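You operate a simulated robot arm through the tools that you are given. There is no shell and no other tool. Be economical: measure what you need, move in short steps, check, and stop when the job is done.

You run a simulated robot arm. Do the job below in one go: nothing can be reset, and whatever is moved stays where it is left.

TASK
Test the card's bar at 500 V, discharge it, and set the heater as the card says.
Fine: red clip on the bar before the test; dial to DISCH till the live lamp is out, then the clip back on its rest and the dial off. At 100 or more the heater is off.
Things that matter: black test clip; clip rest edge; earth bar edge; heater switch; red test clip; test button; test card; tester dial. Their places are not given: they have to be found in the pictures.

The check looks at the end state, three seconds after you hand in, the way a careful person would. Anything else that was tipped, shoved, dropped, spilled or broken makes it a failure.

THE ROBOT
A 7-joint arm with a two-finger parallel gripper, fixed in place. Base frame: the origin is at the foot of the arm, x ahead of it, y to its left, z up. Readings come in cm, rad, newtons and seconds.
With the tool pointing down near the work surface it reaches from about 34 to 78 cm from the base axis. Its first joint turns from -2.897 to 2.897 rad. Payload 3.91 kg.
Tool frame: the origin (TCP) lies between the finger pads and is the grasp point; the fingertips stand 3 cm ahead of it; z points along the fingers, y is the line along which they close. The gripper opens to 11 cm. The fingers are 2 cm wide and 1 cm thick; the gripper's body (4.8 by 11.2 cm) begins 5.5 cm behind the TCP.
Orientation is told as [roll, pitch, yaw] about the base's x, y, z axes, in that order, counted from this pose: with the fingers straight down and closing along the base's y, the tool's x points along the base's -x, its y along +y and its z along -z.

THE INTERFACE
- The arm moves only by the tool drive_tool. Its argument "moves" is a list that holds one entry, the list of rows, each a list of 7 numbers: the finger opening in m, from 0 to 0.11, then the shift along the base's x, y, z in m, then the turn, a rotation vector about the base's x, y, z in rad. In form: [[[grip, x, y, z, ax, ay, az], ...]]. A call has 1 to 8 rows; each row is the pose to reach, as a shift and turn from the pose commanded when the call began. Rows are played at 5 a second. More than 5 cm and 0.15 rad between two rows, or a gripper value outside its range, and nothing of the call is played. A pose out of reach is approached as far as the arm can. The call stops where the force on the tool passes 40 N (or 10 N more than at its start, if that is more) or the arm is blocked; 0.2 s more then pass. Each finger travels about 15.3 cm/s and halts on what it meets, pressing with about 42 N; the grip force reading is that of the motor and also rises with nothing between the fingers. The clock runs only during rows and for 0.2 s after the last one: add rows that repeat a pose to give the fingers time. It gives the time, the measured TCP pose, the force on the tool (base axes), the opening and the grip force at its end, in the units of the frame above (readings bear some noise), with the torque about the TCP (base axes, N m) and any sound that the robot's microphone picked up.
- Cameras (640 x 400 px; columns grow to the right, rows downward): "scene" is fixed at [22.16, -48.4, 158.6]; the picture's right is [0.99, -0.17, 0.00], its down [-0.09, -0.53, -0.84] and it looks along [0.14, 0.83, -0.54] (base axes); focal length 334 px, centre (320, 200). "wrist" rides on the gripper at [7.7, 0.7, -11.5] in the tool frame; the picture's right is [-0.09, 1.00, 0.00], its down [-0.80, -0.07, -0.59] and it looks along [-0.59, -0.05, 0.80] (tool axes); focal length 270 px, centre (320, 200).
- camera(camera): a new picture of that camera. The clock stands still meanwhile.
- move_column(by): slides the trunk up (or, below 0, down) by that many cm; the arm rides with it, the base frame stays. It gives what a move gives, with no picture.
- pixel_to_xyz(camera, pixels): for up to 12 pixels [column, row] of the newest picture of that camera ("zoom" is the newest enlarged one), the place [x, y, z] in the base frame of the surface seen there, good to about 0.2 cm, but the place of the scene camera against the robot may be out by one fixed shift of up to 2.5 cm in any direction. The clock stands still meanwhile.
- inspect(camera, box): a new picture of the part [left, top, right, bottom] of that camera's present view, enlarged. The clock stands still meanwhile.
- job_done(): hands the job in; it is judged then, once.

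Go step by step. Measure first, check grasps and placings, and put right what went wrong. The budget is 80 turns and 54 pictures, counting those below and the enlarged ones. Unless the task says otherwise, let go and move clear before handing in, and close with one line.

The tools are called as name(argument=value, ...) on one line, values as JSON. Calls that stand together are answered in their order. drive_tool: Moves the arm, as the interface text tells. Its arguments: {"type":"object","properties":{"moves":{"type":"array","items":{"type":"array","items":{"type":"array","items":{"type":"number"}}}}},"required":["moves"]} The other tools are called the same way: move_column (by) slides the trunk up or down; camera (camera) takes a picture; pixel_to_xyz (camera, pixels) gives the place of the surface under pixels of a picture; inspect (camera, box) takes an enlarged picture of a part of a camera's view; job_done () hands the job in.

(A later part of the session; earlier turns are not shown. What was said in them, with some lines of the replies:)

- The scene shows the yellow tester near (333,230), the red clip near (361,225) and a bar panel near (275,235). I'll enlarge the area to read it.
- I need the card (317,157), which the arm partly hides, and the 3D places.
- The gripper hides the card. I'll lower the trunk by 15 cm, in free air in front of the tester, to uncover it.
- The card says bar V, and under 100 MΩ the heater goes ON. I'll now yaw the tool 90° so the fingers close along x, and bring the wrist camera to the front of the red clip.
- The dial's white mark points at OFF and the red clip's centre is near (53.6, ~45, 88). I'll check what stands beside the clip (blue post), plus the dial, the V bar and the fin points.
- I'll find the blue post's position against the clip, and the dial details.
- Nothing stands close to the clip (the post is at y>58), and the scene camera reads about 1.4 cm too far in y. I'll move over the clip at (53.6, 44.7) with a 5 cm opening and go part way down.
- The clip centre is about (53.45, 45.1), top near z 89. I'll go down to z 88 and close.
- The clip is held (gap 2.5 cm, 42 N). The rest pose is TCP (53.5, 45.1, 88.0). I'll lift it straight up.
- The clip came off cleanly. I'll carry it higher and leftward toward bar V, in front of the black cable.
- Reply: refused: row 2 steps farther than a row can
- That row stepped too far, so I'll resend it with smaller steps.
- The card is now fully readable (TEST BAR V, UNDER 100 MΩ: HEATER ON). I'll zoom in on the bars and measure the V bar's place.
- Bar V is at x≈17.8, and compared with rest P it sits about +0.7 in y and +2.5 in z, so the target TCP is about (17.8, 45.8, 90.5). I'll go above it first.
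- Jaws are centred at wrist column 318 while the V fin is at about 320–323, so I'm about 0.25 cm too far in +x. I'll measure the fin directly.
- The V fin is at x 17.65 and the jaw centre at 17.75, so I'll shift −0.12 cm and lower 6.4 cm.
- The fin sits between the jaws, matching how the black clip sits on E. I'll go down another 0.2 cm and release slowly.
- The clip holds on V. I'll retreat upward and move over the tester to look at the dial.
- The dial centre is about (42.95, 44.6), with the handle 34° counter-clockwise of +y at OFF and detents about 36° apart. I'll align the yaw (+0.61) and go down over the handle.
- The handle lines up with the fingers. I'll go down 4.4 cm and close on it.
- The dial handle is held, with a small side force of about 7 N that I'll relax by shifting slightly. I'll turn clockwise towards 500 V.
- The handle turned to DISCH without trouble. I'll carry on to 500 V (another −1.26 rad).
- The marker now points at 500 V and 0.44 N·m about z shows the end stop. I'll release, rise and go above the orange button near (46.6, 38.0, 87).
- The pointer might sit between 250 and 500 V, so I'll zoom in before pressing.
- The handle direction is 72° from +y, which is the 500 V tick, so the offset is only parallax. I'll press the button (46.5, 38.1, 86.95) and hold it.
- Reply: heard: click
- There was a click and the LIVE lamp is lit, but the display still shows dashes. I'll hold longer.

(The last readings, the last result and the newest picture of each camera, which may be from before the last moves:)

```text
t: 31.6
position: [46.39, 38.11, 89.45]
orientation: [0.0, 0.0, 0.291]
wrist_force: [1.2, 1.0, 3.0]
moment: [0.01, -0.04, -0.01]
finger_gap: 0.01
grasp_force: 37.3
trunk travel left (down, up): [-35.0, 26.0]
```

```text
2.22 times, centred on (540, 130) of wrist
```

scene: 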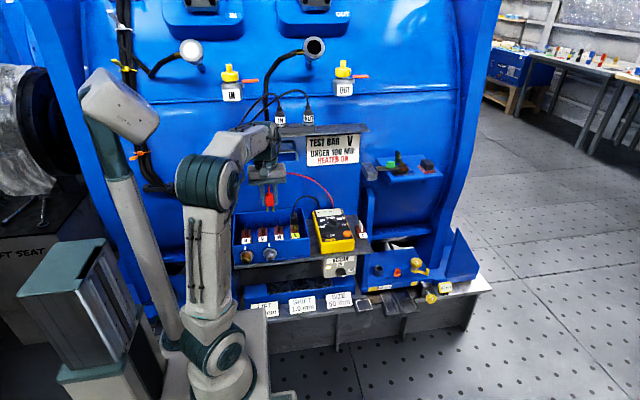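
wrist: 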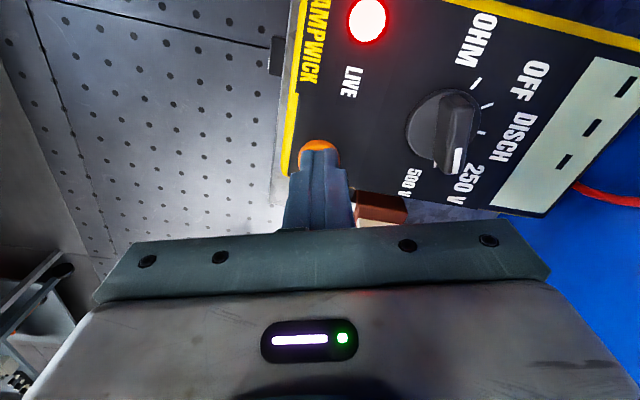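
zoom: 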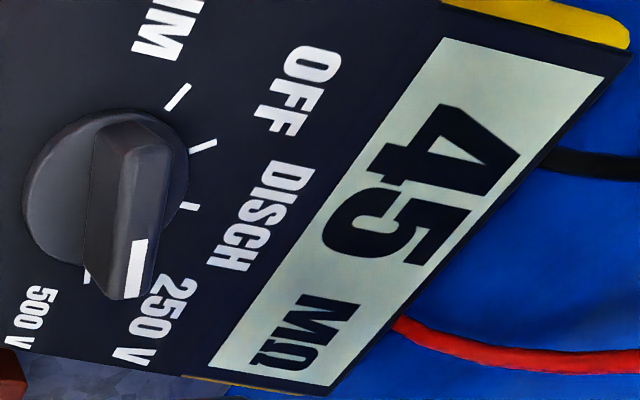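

It reads 45 MΩ, under 100, so the heater must be ON. I'll release the button and go back to the dial.

drive_tool(moves=[[[0, 0, 0, 0.03, 0, 0, 0], [0, 0, 0, 0.066, 0, 0, 0], [0.02, -0.015, 0.03, 0.066, 0, 0, 0], [0.035, -0.034, 0.064, 0.066, 0, 0, 0], [0.035, -0.034, 0.064, 0.04, 0, 0, 0], [0.035, -0.034, 0.064, 0.006, 0, 0, 0], [0.015, -0.034, 0.064, 0.006, 0, 0, 0], [0.005, -0.034, 0.064, 0.006, 0, 0, 0]]])

drive_tool(moves=[[[0.005, 0, 0, 0, 0, 0, 0], [0.005, 0, 0, 0, 0, 0, 0.13], [0.005, 0, 0, 0, 0, 0, 0.27], [0.005, 0, 0, 0, 0, 0, 0.41], [0.005, 0, 0, 0, 0, 0, 0.55], [0.005, 0, 0, 0, 0, 0, 0.69], [0.005, 0, 0, 0, 0, 0, 0.83], [0.005, 0, 0, 0, 0, 0, 0.97]]])

drive_tool(moves=[[[0.005, 0, 0, 0, 0, 0, 0.1], [0.005, 0, 0, 0, 0, 0, 0.2], [0.005, 0, 0, 0, 0, 0, 0.29], [0.005, 0, 0, 0, 0, 0, 0.29], [0.005, 0, 0, 0, 0, 0, 0.29], [0.005, 0, 0, 0, 0, 0, 0.29], [0.005, 0, 0, 0, 0, 0, 0.29], [0.005, 0, 0, 0, 0, 0, 0.29]]])

camera(camera="wrist")

```text
t: 33.4
position: [42.84, 44.51, 90.15]
orientation: [0.0, 0.001, 0.292]
wrist_force: [-0.1, -0.2, -0.2]
moment: [0.14, -0.47, 0.35]
finger_gap: 1.07
grasp_force: 41.7
trunk travel left (down, up): [-35.0, 26.0]
```

```text
t: 35.1
position: [43.04, 44.34, 90.04]
orientation: [0.0, -0.002, 1.264]
wrist_force: [-0.5, -4.7, -1.0]
moment: [0.07, 0.04, 0.01]
finger_gap: 1.07
grasp_force: 41.8
trunk travel left (down, up): [-35.0, 26.0]
```

```text
t: 37.0
position: [43.09, 44.41, 90.1]
orientation: [0.0, 0.001, 1.549]
wrist_force: [4.6, 0.1, 0.2]
moment: [-0.03, -0.05, -0.03]
finger_gap: 1.08
grasp_force: 41.7
trunk travel left (down, up): [-35.0, 26.0]
```

```text
14 pictures are left
```

wrist: 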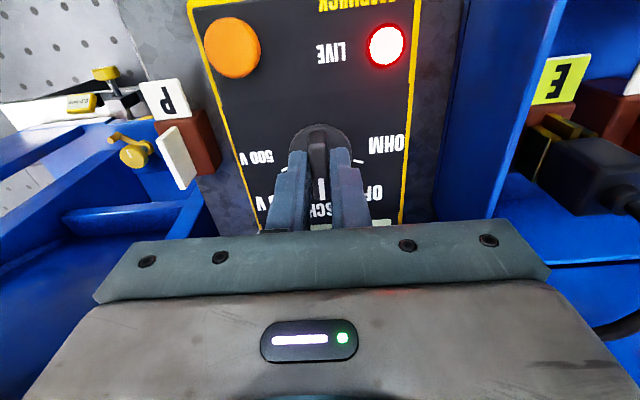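

The dial is at DISCH and the live lamp is still lit at (387,45). I'll wait.

drive_tool(moves=[[[0.005, 0, 0, 0, 0, 0, 0], [0.005, 0, 0, 0, 0, 0, 0], [0.005, 0, 0, 0, 0, 0, 0], [0.005, 0, 0, 0, 0, 0, 0], [0.005, 0, 0, 0, 0, 0, 0], [0.005, 0, 0, 0, 0, 0, 0], [0.005, 0, 0, 0, 0, 0, 0], [0.005, 0, 0, 0, 0, 0, 0]]])

drive_tool(moves=[[[0.005, 0, 0, 0, 0, 0, 0], [0.005, 0, 0, 0, 0, 0, 0], [0.005, 0, 0, 0, 0, 0, 0], [0.005, 0, 0, 0, 0, 0, 0], [0.005, 0, 0, 0, 0, 0, 0], [0.005, 0, 0, 0, 0, 0, 0], [0.005, 0, 0, 0, 0, 0, 0], [0.005, 0, 0, 0, 0, 0, 0]]])

drive_tool(moves=[[[0.005, 0, 0, 0, 0, 0, 0], [0.005, 0, 0, 0, 0, 0, 0], [0.005, 0, 0, 0, 0, 0, 0], [0.005, 0, 0, 0, 0, 0, 0], [0.005, 0, 0, 0, 0, 0, 0], [0.005, 0, 0, 0, 0, 0, 0], [0.005, 0, 0, 0, 0, 0, 0], [0.005, 0, 0, 0, 0, 0, 0]]])

camera(camera="wrist")

```text
t: 38.8
position: [43.15, 44.42, 89.97]
orientation: [0.0, 0.0, 1.55]
wrist_force: [6.6, 0.9, 0.7]
moment: [0.1, -0.19, -0.01]
finger_gap: 1.06
grasp_force: 42.2
trunk travel left (down, up): [-35.0, 26.0]
```

```text
t: 40.5
position: [43.13, 44.44, 90.04]
orientation: [-0.001, 0.0, 1.55]
wrist_force: [6.8, 1.0, 0.7]
moment: [0.06, -0.19, -0.04]
finger_gap: 1.09
grasp_force: 42.4
trunk travel left (down, up): [-35.0, 26.0]
```

```text
t: 42.4
position: [43.21, 44.65, 90.13]
orientation: [-0.001, 0.001, 1.548]
wrist_force: [6.5, 1.3, 0.0]
moment: [0.02, -0.2, -0.01]
finger_gap: 1.08
grasp_force: 42.4
trunk travel left (down, up): [-35.0, 26.0]
```

```text
13 pictures are left
```

wrist: 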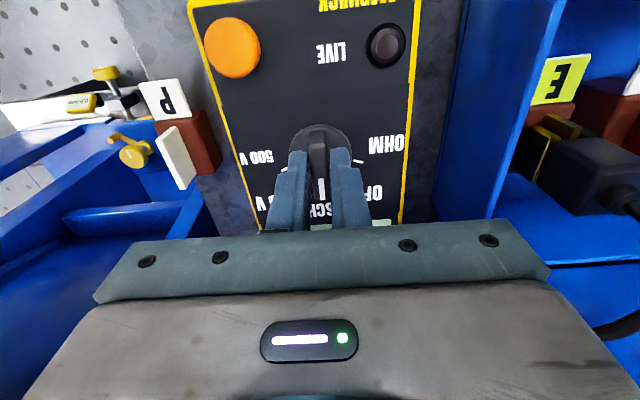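

The live lamp is out. I'll release the dial at DISCH and go back to the clip on V.

drive_tool(moves=[[[0.025, 0, 0, 0, 0, 0, 0], [0.045, 0, 0, 0, 0, 0, 0], [0.045, 0, 0, 0.04, 0, 0, 0.02], [0.045, 0, -0.01, 0.085, 0, 0, 0.02], [0.045, -0.01, -0.04, 0.12, 0, 0, 0.02], [0.045, -0.05, -0.06, 0.13, 0, 0, 0.02], [0.045, -0.095, -0.06, 0.13, 0, 0, 0.02], [0.045, -0.14, -0.06, 0.13, 0, 0, 0.02]]])

drive_tool(moves=[[[0.045, -0.045, 0, 0, 0, 0, 0], [0.045, -0.09, 0, 0, 0, 0, 0], [0.045, -0.112, 0.02, 0, 0, 0, 0], [0.045, -0.112, 0.05, 0, 0, 0, 0], [0.045, -0.112, 0.0722, -0.02, 0, 0, 0], [0.045, -0.112, 0.0722, -0.055, 0, 0, 0], [0.045, -0.112, 0.0722, -0.055, 0, 0, 0]]])

camera(camera="wrist")

```text
t: 44.1
position: [28.95, 38.41, 103.06]
orientation: [0.0, 0.0, 1.571]
wrist_force: [-0.2, -0.5, -0.5]
moment: [0.02, 0.02, 0.0]
finger_gap: 4.5
grasp_force: 0.0
trunk travel left (down, up): [-35.0, 26.0]
```

```text
t: 45.8
position: [17.86, 45.62, 97.59]
orientation: [0.0, 0.0, 1.57]
wrist_force: [0.3, -0.2, 0.5]
moment: [-0.01, 0.0, 0.0]
finger_gap: 4.51
grasp_force: 0.2
trunk travel left (down, up): [-35.0, 26.0]
```

```text
12 pictures are left
```

wrist: 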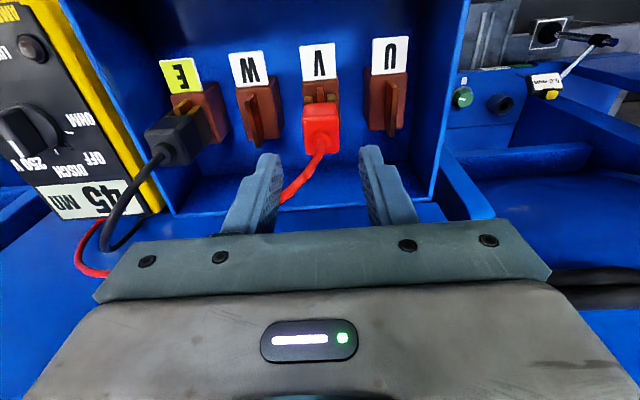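

I'm above the clip, centred. I'll go down 7.1 cm, close and lift.

drive_tool(moves=[[[0.045, 0, 0, -0.03, 0, 0, 0], [0.045, 0, 0, -0.055, 0, 0, 0], [0.045, 0, 0, -0.071, 0, 0, 0], [0.03, 0, 0, -0.071, 0, 0, 0], [0.01, 0, 0, -0.071, 0, 0, 0], [0.01, 0, 0, -0.071, 0, 0, 0]]])

drive_tool(moves=[[[0.01, 0, 0, 0.01, 0, 0, 0], [0.01, 0, 0, 0.035, 0, 0, 0], [0.01, 0, 0, 0.065, 0, 0, 0], [0.01, 0, 0, 0.1, 0, 0, 0], [0.01, 0, -0.03, 0.125, 0, 0, 0], [0.01, 0.03, -0.058, 0.126, 0, 0, 0], [0.01, 0.07, -0.058, 0.126, 0, 0, 0], [0.01, 0.115, -0.058, 0.126, 0, 0, 0]]])

```text
t: 47.1
position: [17.81, 45.9, 90.39]
orientation: [0.0, -0.001, 1.571]
wrist_force: [-0.3, -0.4, 0.1]
moment: [0.03, 0.02, 0.01]
finger_gap: 2.55
grasp_force: 42.0
trunk travel left (down, up): [-35.0, 26.0]
```

```text
t: 49.0
position: [29.3, 40.14, 103.25]
orientation: [-0.002, 0.001, 1.571]
wrist_force: [0.2, 0.8, -0.8]
moment: [0.01, 0.04, 0.02]
finger_gap: 2.54
grasp_force: 42.3
trunk travel left (down, up): [-35.0, 26.0]
```

The clip is held. I'll carry it back above rest P, using the commanded pose where I picked it up (still 24.12, 5.0 and −15 cm away).

drive_tool(moves=[[[0.01, 0.045, 0, 0, 0, 0, 0], [0.01, 0.09, 0, 0, 0, 0, 0], [0.01, 0.135, 0, 0, 0, 0, 0], [0.01, 0.18, 0, 0, 0, 0, 0], [0.01, 0.22, 0.01, 0, 0, 0, 0], [0.01, 0.2412, 0.05, -0.01, 0, 0, 0], [0.01, 0.2412, 0.05, -0.05, 0, 0, 0], [0.01, 0.2412, 0.05, -0.07, 0, 0, 0]]])

inspect(camera="wrist", box=[230, 40, 450, 177])

```text
t: 50.8
position: [53.53, 44.99, 96.12]
orientation: [0.001, 0.0, 1.571]
wrist_force: [0.0, -0.4, 0.4]
moment: [0.02, -0.01, 0.01]
finger_gap: 2.53
grasp_force: 42.0
trunk travel left (down, up): [-35.0, 26.0]
```

```text
2.91 times, centred on (340, 108) of wrist
```

zoom: 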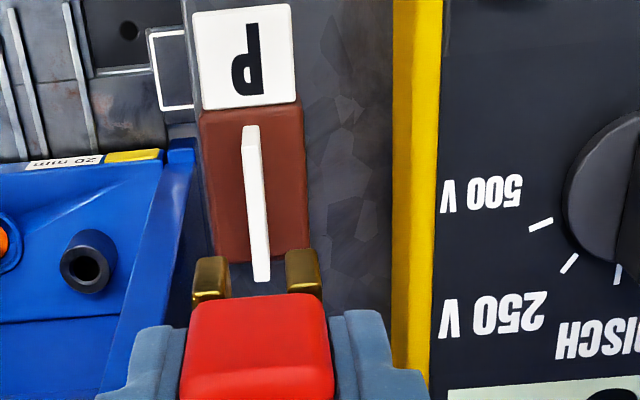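

The P fin is between the jaws in the picture (fin at 262, jaws at 210 and 302). I'll lower 8 cm, then release.

drive_tool(moves=[[[0.01, 0, 0, -0.03, 0, 0, 0], [0.01, 0, 0, -0.05, 0, 0, 0], [0.01, 0, 0, -0.065, 0, 0, 0], [0.01, 0, 0, -0.075, 0, 0, 0], [0.01, 0, 0, -0.08, 0, 0, 0], [0.01, 0, 0, -0.08, 0, 0, 0]]])

drive_tool(moves=[[[0.03, 0, 0, 0, 0, 0, 0], [0.045, 0, 0, 0, 0, 0, 0], [0.045, 0, 0, 0, 0, 0, 0]]])

inspect(camera="scene", box=[320, 190, 400, 250])

```text
t: 52.1
position: [53.49, 44.99, 88.07]
orientation: [0.0, 0.001, 1.57]
wrist_force: [-0.7, -0.1, -1.4]
moment: [0.0, 0.04, 0.04]
finger_gap: 2.57
grasp_force: 41.6
trunk travel left (down, up): [-35.0, 26.0]
```

```text
t: 53.0
position: [53.47, 45.03, 88.15]
orientation: [0.001, 0.0, 1.57]
wrist_force: [-0.6, -0.1, 0.3]
moment: [0.02, 0.0, 0.0]
finger_gap: 4.51
grasp_force: 0.1
trunk travel left (down, up): [-35.0, 26.0]
```

```text
6.67 times, centred on (360, 220) of scene
```

zoom: 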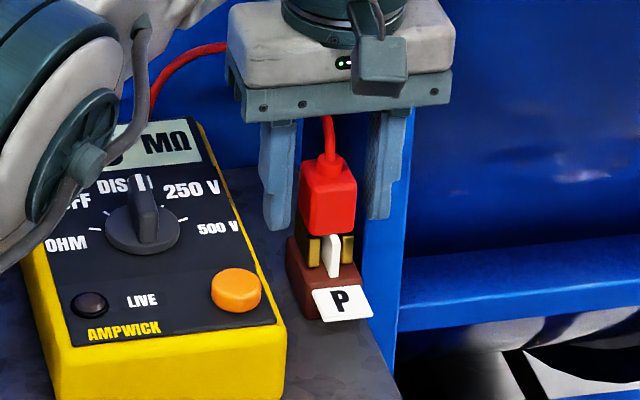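

The clip is back on rest P as before. I'll rise and go back to the dial (at DISCH) to turn it to OFF.

drive_tool(moves=[[[0.045, 0, 0, 0.04, 0, 0, 0], [0.045, 0, 0, 0.085, 0, 0, 0], [0.035, -0.04, -0.002, 0.1, 0, 0, -0.02], [0.035, -0.08, -0.004, 0.1, 0, 0, -0.02], [0.035, -0.103, -0.004, 0.08, 0, 0, -0.02], [0.035, -0.103, -0.004, 0.05, 0, 0, -0.02], [0.035, -0.103, -0.004, 0.02, 0, 0, -0.02], [0.035, -0.103, -0.004, 0.02, 0, 0, -0.02]]])

drive_tool(moves=[[[0.015, 0, 0, 0, 0, 0, 0], [0.005, 0, 0, 0, 0, 0, 0], [0.005, 0, 0, 0, 0, 0, 0.12], [0.005, 0, 0, 0, 0, 0, 0.25], [0.005, 0, 0, 0, 0, 0, 0.38], [0.005, 0, 0, 0, 0, 0, 0.51], [0.005, 0, 0, 0, 0, 0, 0.64], [0.005, 0, 0, 0, 0, 0, 0.64]]])

drive_tool(moves=[[[0.02, 0, 0, 0, 0, 0, 0], [0.035, 0, 0, 0, 0, 0, 0], [0.035, 0, 0, 0.035, 0, 0, -0.13], [0.035, 0, -0.02, 0.07, 0, 0, -0.26], [0.035, 0, -0.05, 0.09, 0, 0, -0.39], [0.035, 0, -0.08, 0.1, 0, 0, -0.5], [0.035, 0, -0.11, 0.1, 0, 0, -0.61]]])

camera(camera="wrist")

```text
t: 54.8
position: [43.16, 44.47, 90.04]
orientation: [-0.001, 0.001, 1.549]
wrist_force: [0.5, 0.3, 0.5]
moment: [0.01, 0.02, 0.0]
finger_gap: 3.51
grasp_force: 0.0
trunk travel left (down, up): [-35.0, 26.0]
```

```text
t: 56.5
position: [43.26, 44.57, 90.07]
orientation: [0.0, -0.001, 2.192]
wrist_force: [6.2, 1.8, -0.4]
moment: [-0.37, -0.44, -0.01]
finger_gap: 1.05
grasp_force: 42.4
trunk travel left (down, up): [-35.0, 26.0]
```

```text
t: 58.1
position: [43.08, 33.39, 100.05]
orientation: [0.0, -0.001, 1.58]
wrist_force: [0.9, -0.3, 0.7]
moment: [0.04, -0.01, 0.0]
finger_gap: 3.51
grasp_force: 0.1
trunk travel left (down, up): [-35.0, 26.0]
```

```text
9 pictures are left
```

wrist: 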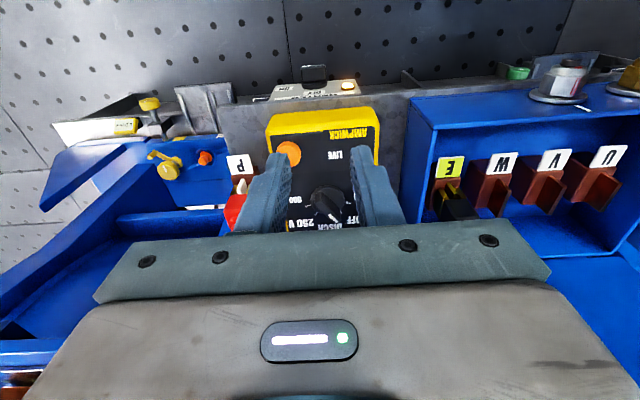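

The dial seems to be at OFF. Next I'll look at the heater switch and verify the dial angle.

inspect(camera="scene", box=[306, 246, 370, 290])

inspect(camera="wrist", box=[260, 60, 380, 230])

```text
9.09 times, centred on (338, 268) of scene
```

zoom: 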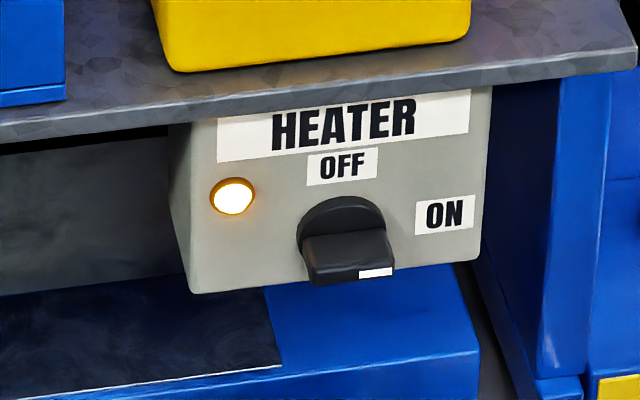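

```text
2.35 times, centred on (320, 145) of wrist
```

zoom: 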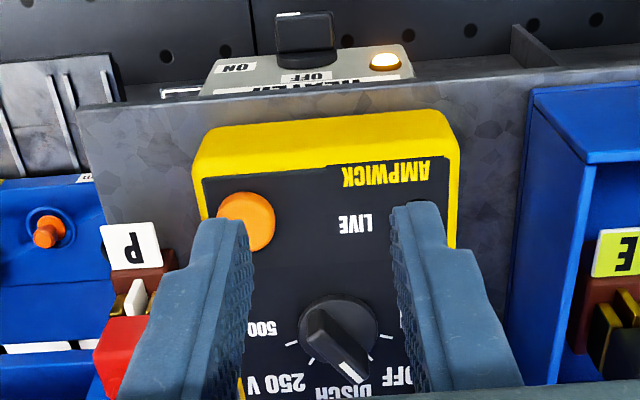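

The heater handle is horizontal with its white mark at the ON end, and its lamp is lit, so it is already ON and should stay untouched. I'll verify the dial angle numerically.

pixel_to_xyz(camera="zoom", pixels=[[322, 322], [350, 365], [336, 343], [345, 378], [385, 337], [290, 343]])

drive_tool(moves=[[[0.035, -0.01, -0.03, 0.03, 0, 0, 0], [0.035, -0.03, -0.06, 0.06, 0, 0, 0], [0.035, -0.05, -0.09, 0.08, 0, 0, 0], [0.035, -0.05, -0.11, 0.1, 0, 0, 0]]])

camera(camera="wrist")

inspect(camera="scene", box=[230, 190, 390, 290])

```text
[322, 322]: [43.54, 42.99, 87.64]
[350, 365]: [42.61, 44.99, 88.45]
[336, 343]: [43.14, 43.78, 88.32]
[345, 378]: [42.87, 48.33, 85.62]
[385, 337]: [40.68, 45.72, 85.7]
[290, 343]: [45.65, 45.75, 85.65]
```

```text
t: 59.1
position: [38.23, 22.56, 110.11]
orientation: [0.001, 0.0, 1.58]
wrist_force: [-0.1, 0.2, -0.1]
moment: [0.0, 0.0, -0.02]
finger_gap: 3.51
grasp_force: 0.0
trunk travel left (down, up): [-35.0, 26.0]
```

```text
6 pictures are left
```

wrist: 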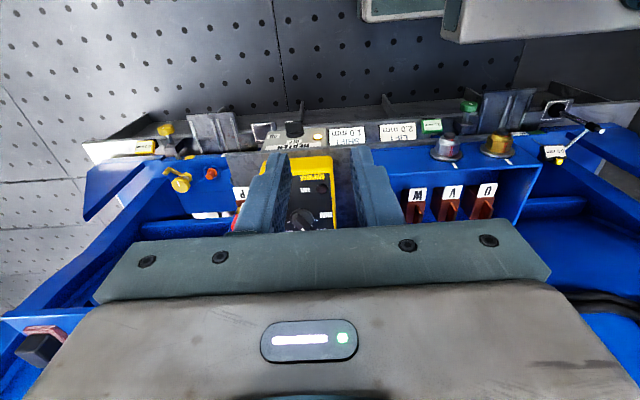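

```text
4.00 times, centred on (310, 240) of scene
```

zoom: 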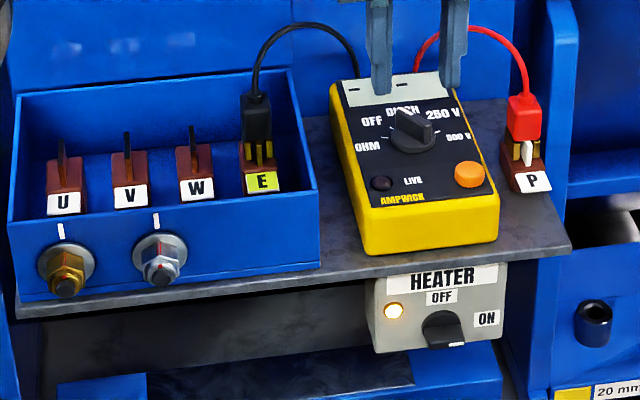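

The display is back to dashes, as at the start. One close look will compare the dial with its starting OFF picture.

inspect(camera="scene", box=[320, 190, 400, 250])

```text
6.67 times, centred on (360, 220) of scene
```

zoom: 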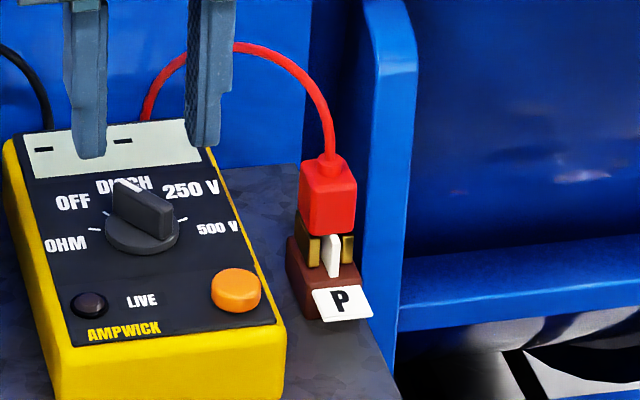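

The dial matches its starting OFF picture, the red clip is on rest P, the LIVE lamp is dark and the heater is ON with its lamp lit. The arm is clear, so I'm handing in.

job_done()

```text
The job is handed in.
```

Bar V tested 45 MΩ at 500 V and was discharged until the live lamp went out; the red clip is back on its rest, the dial is OFF, and the heater was already ON as the card asks, so I left it alone.
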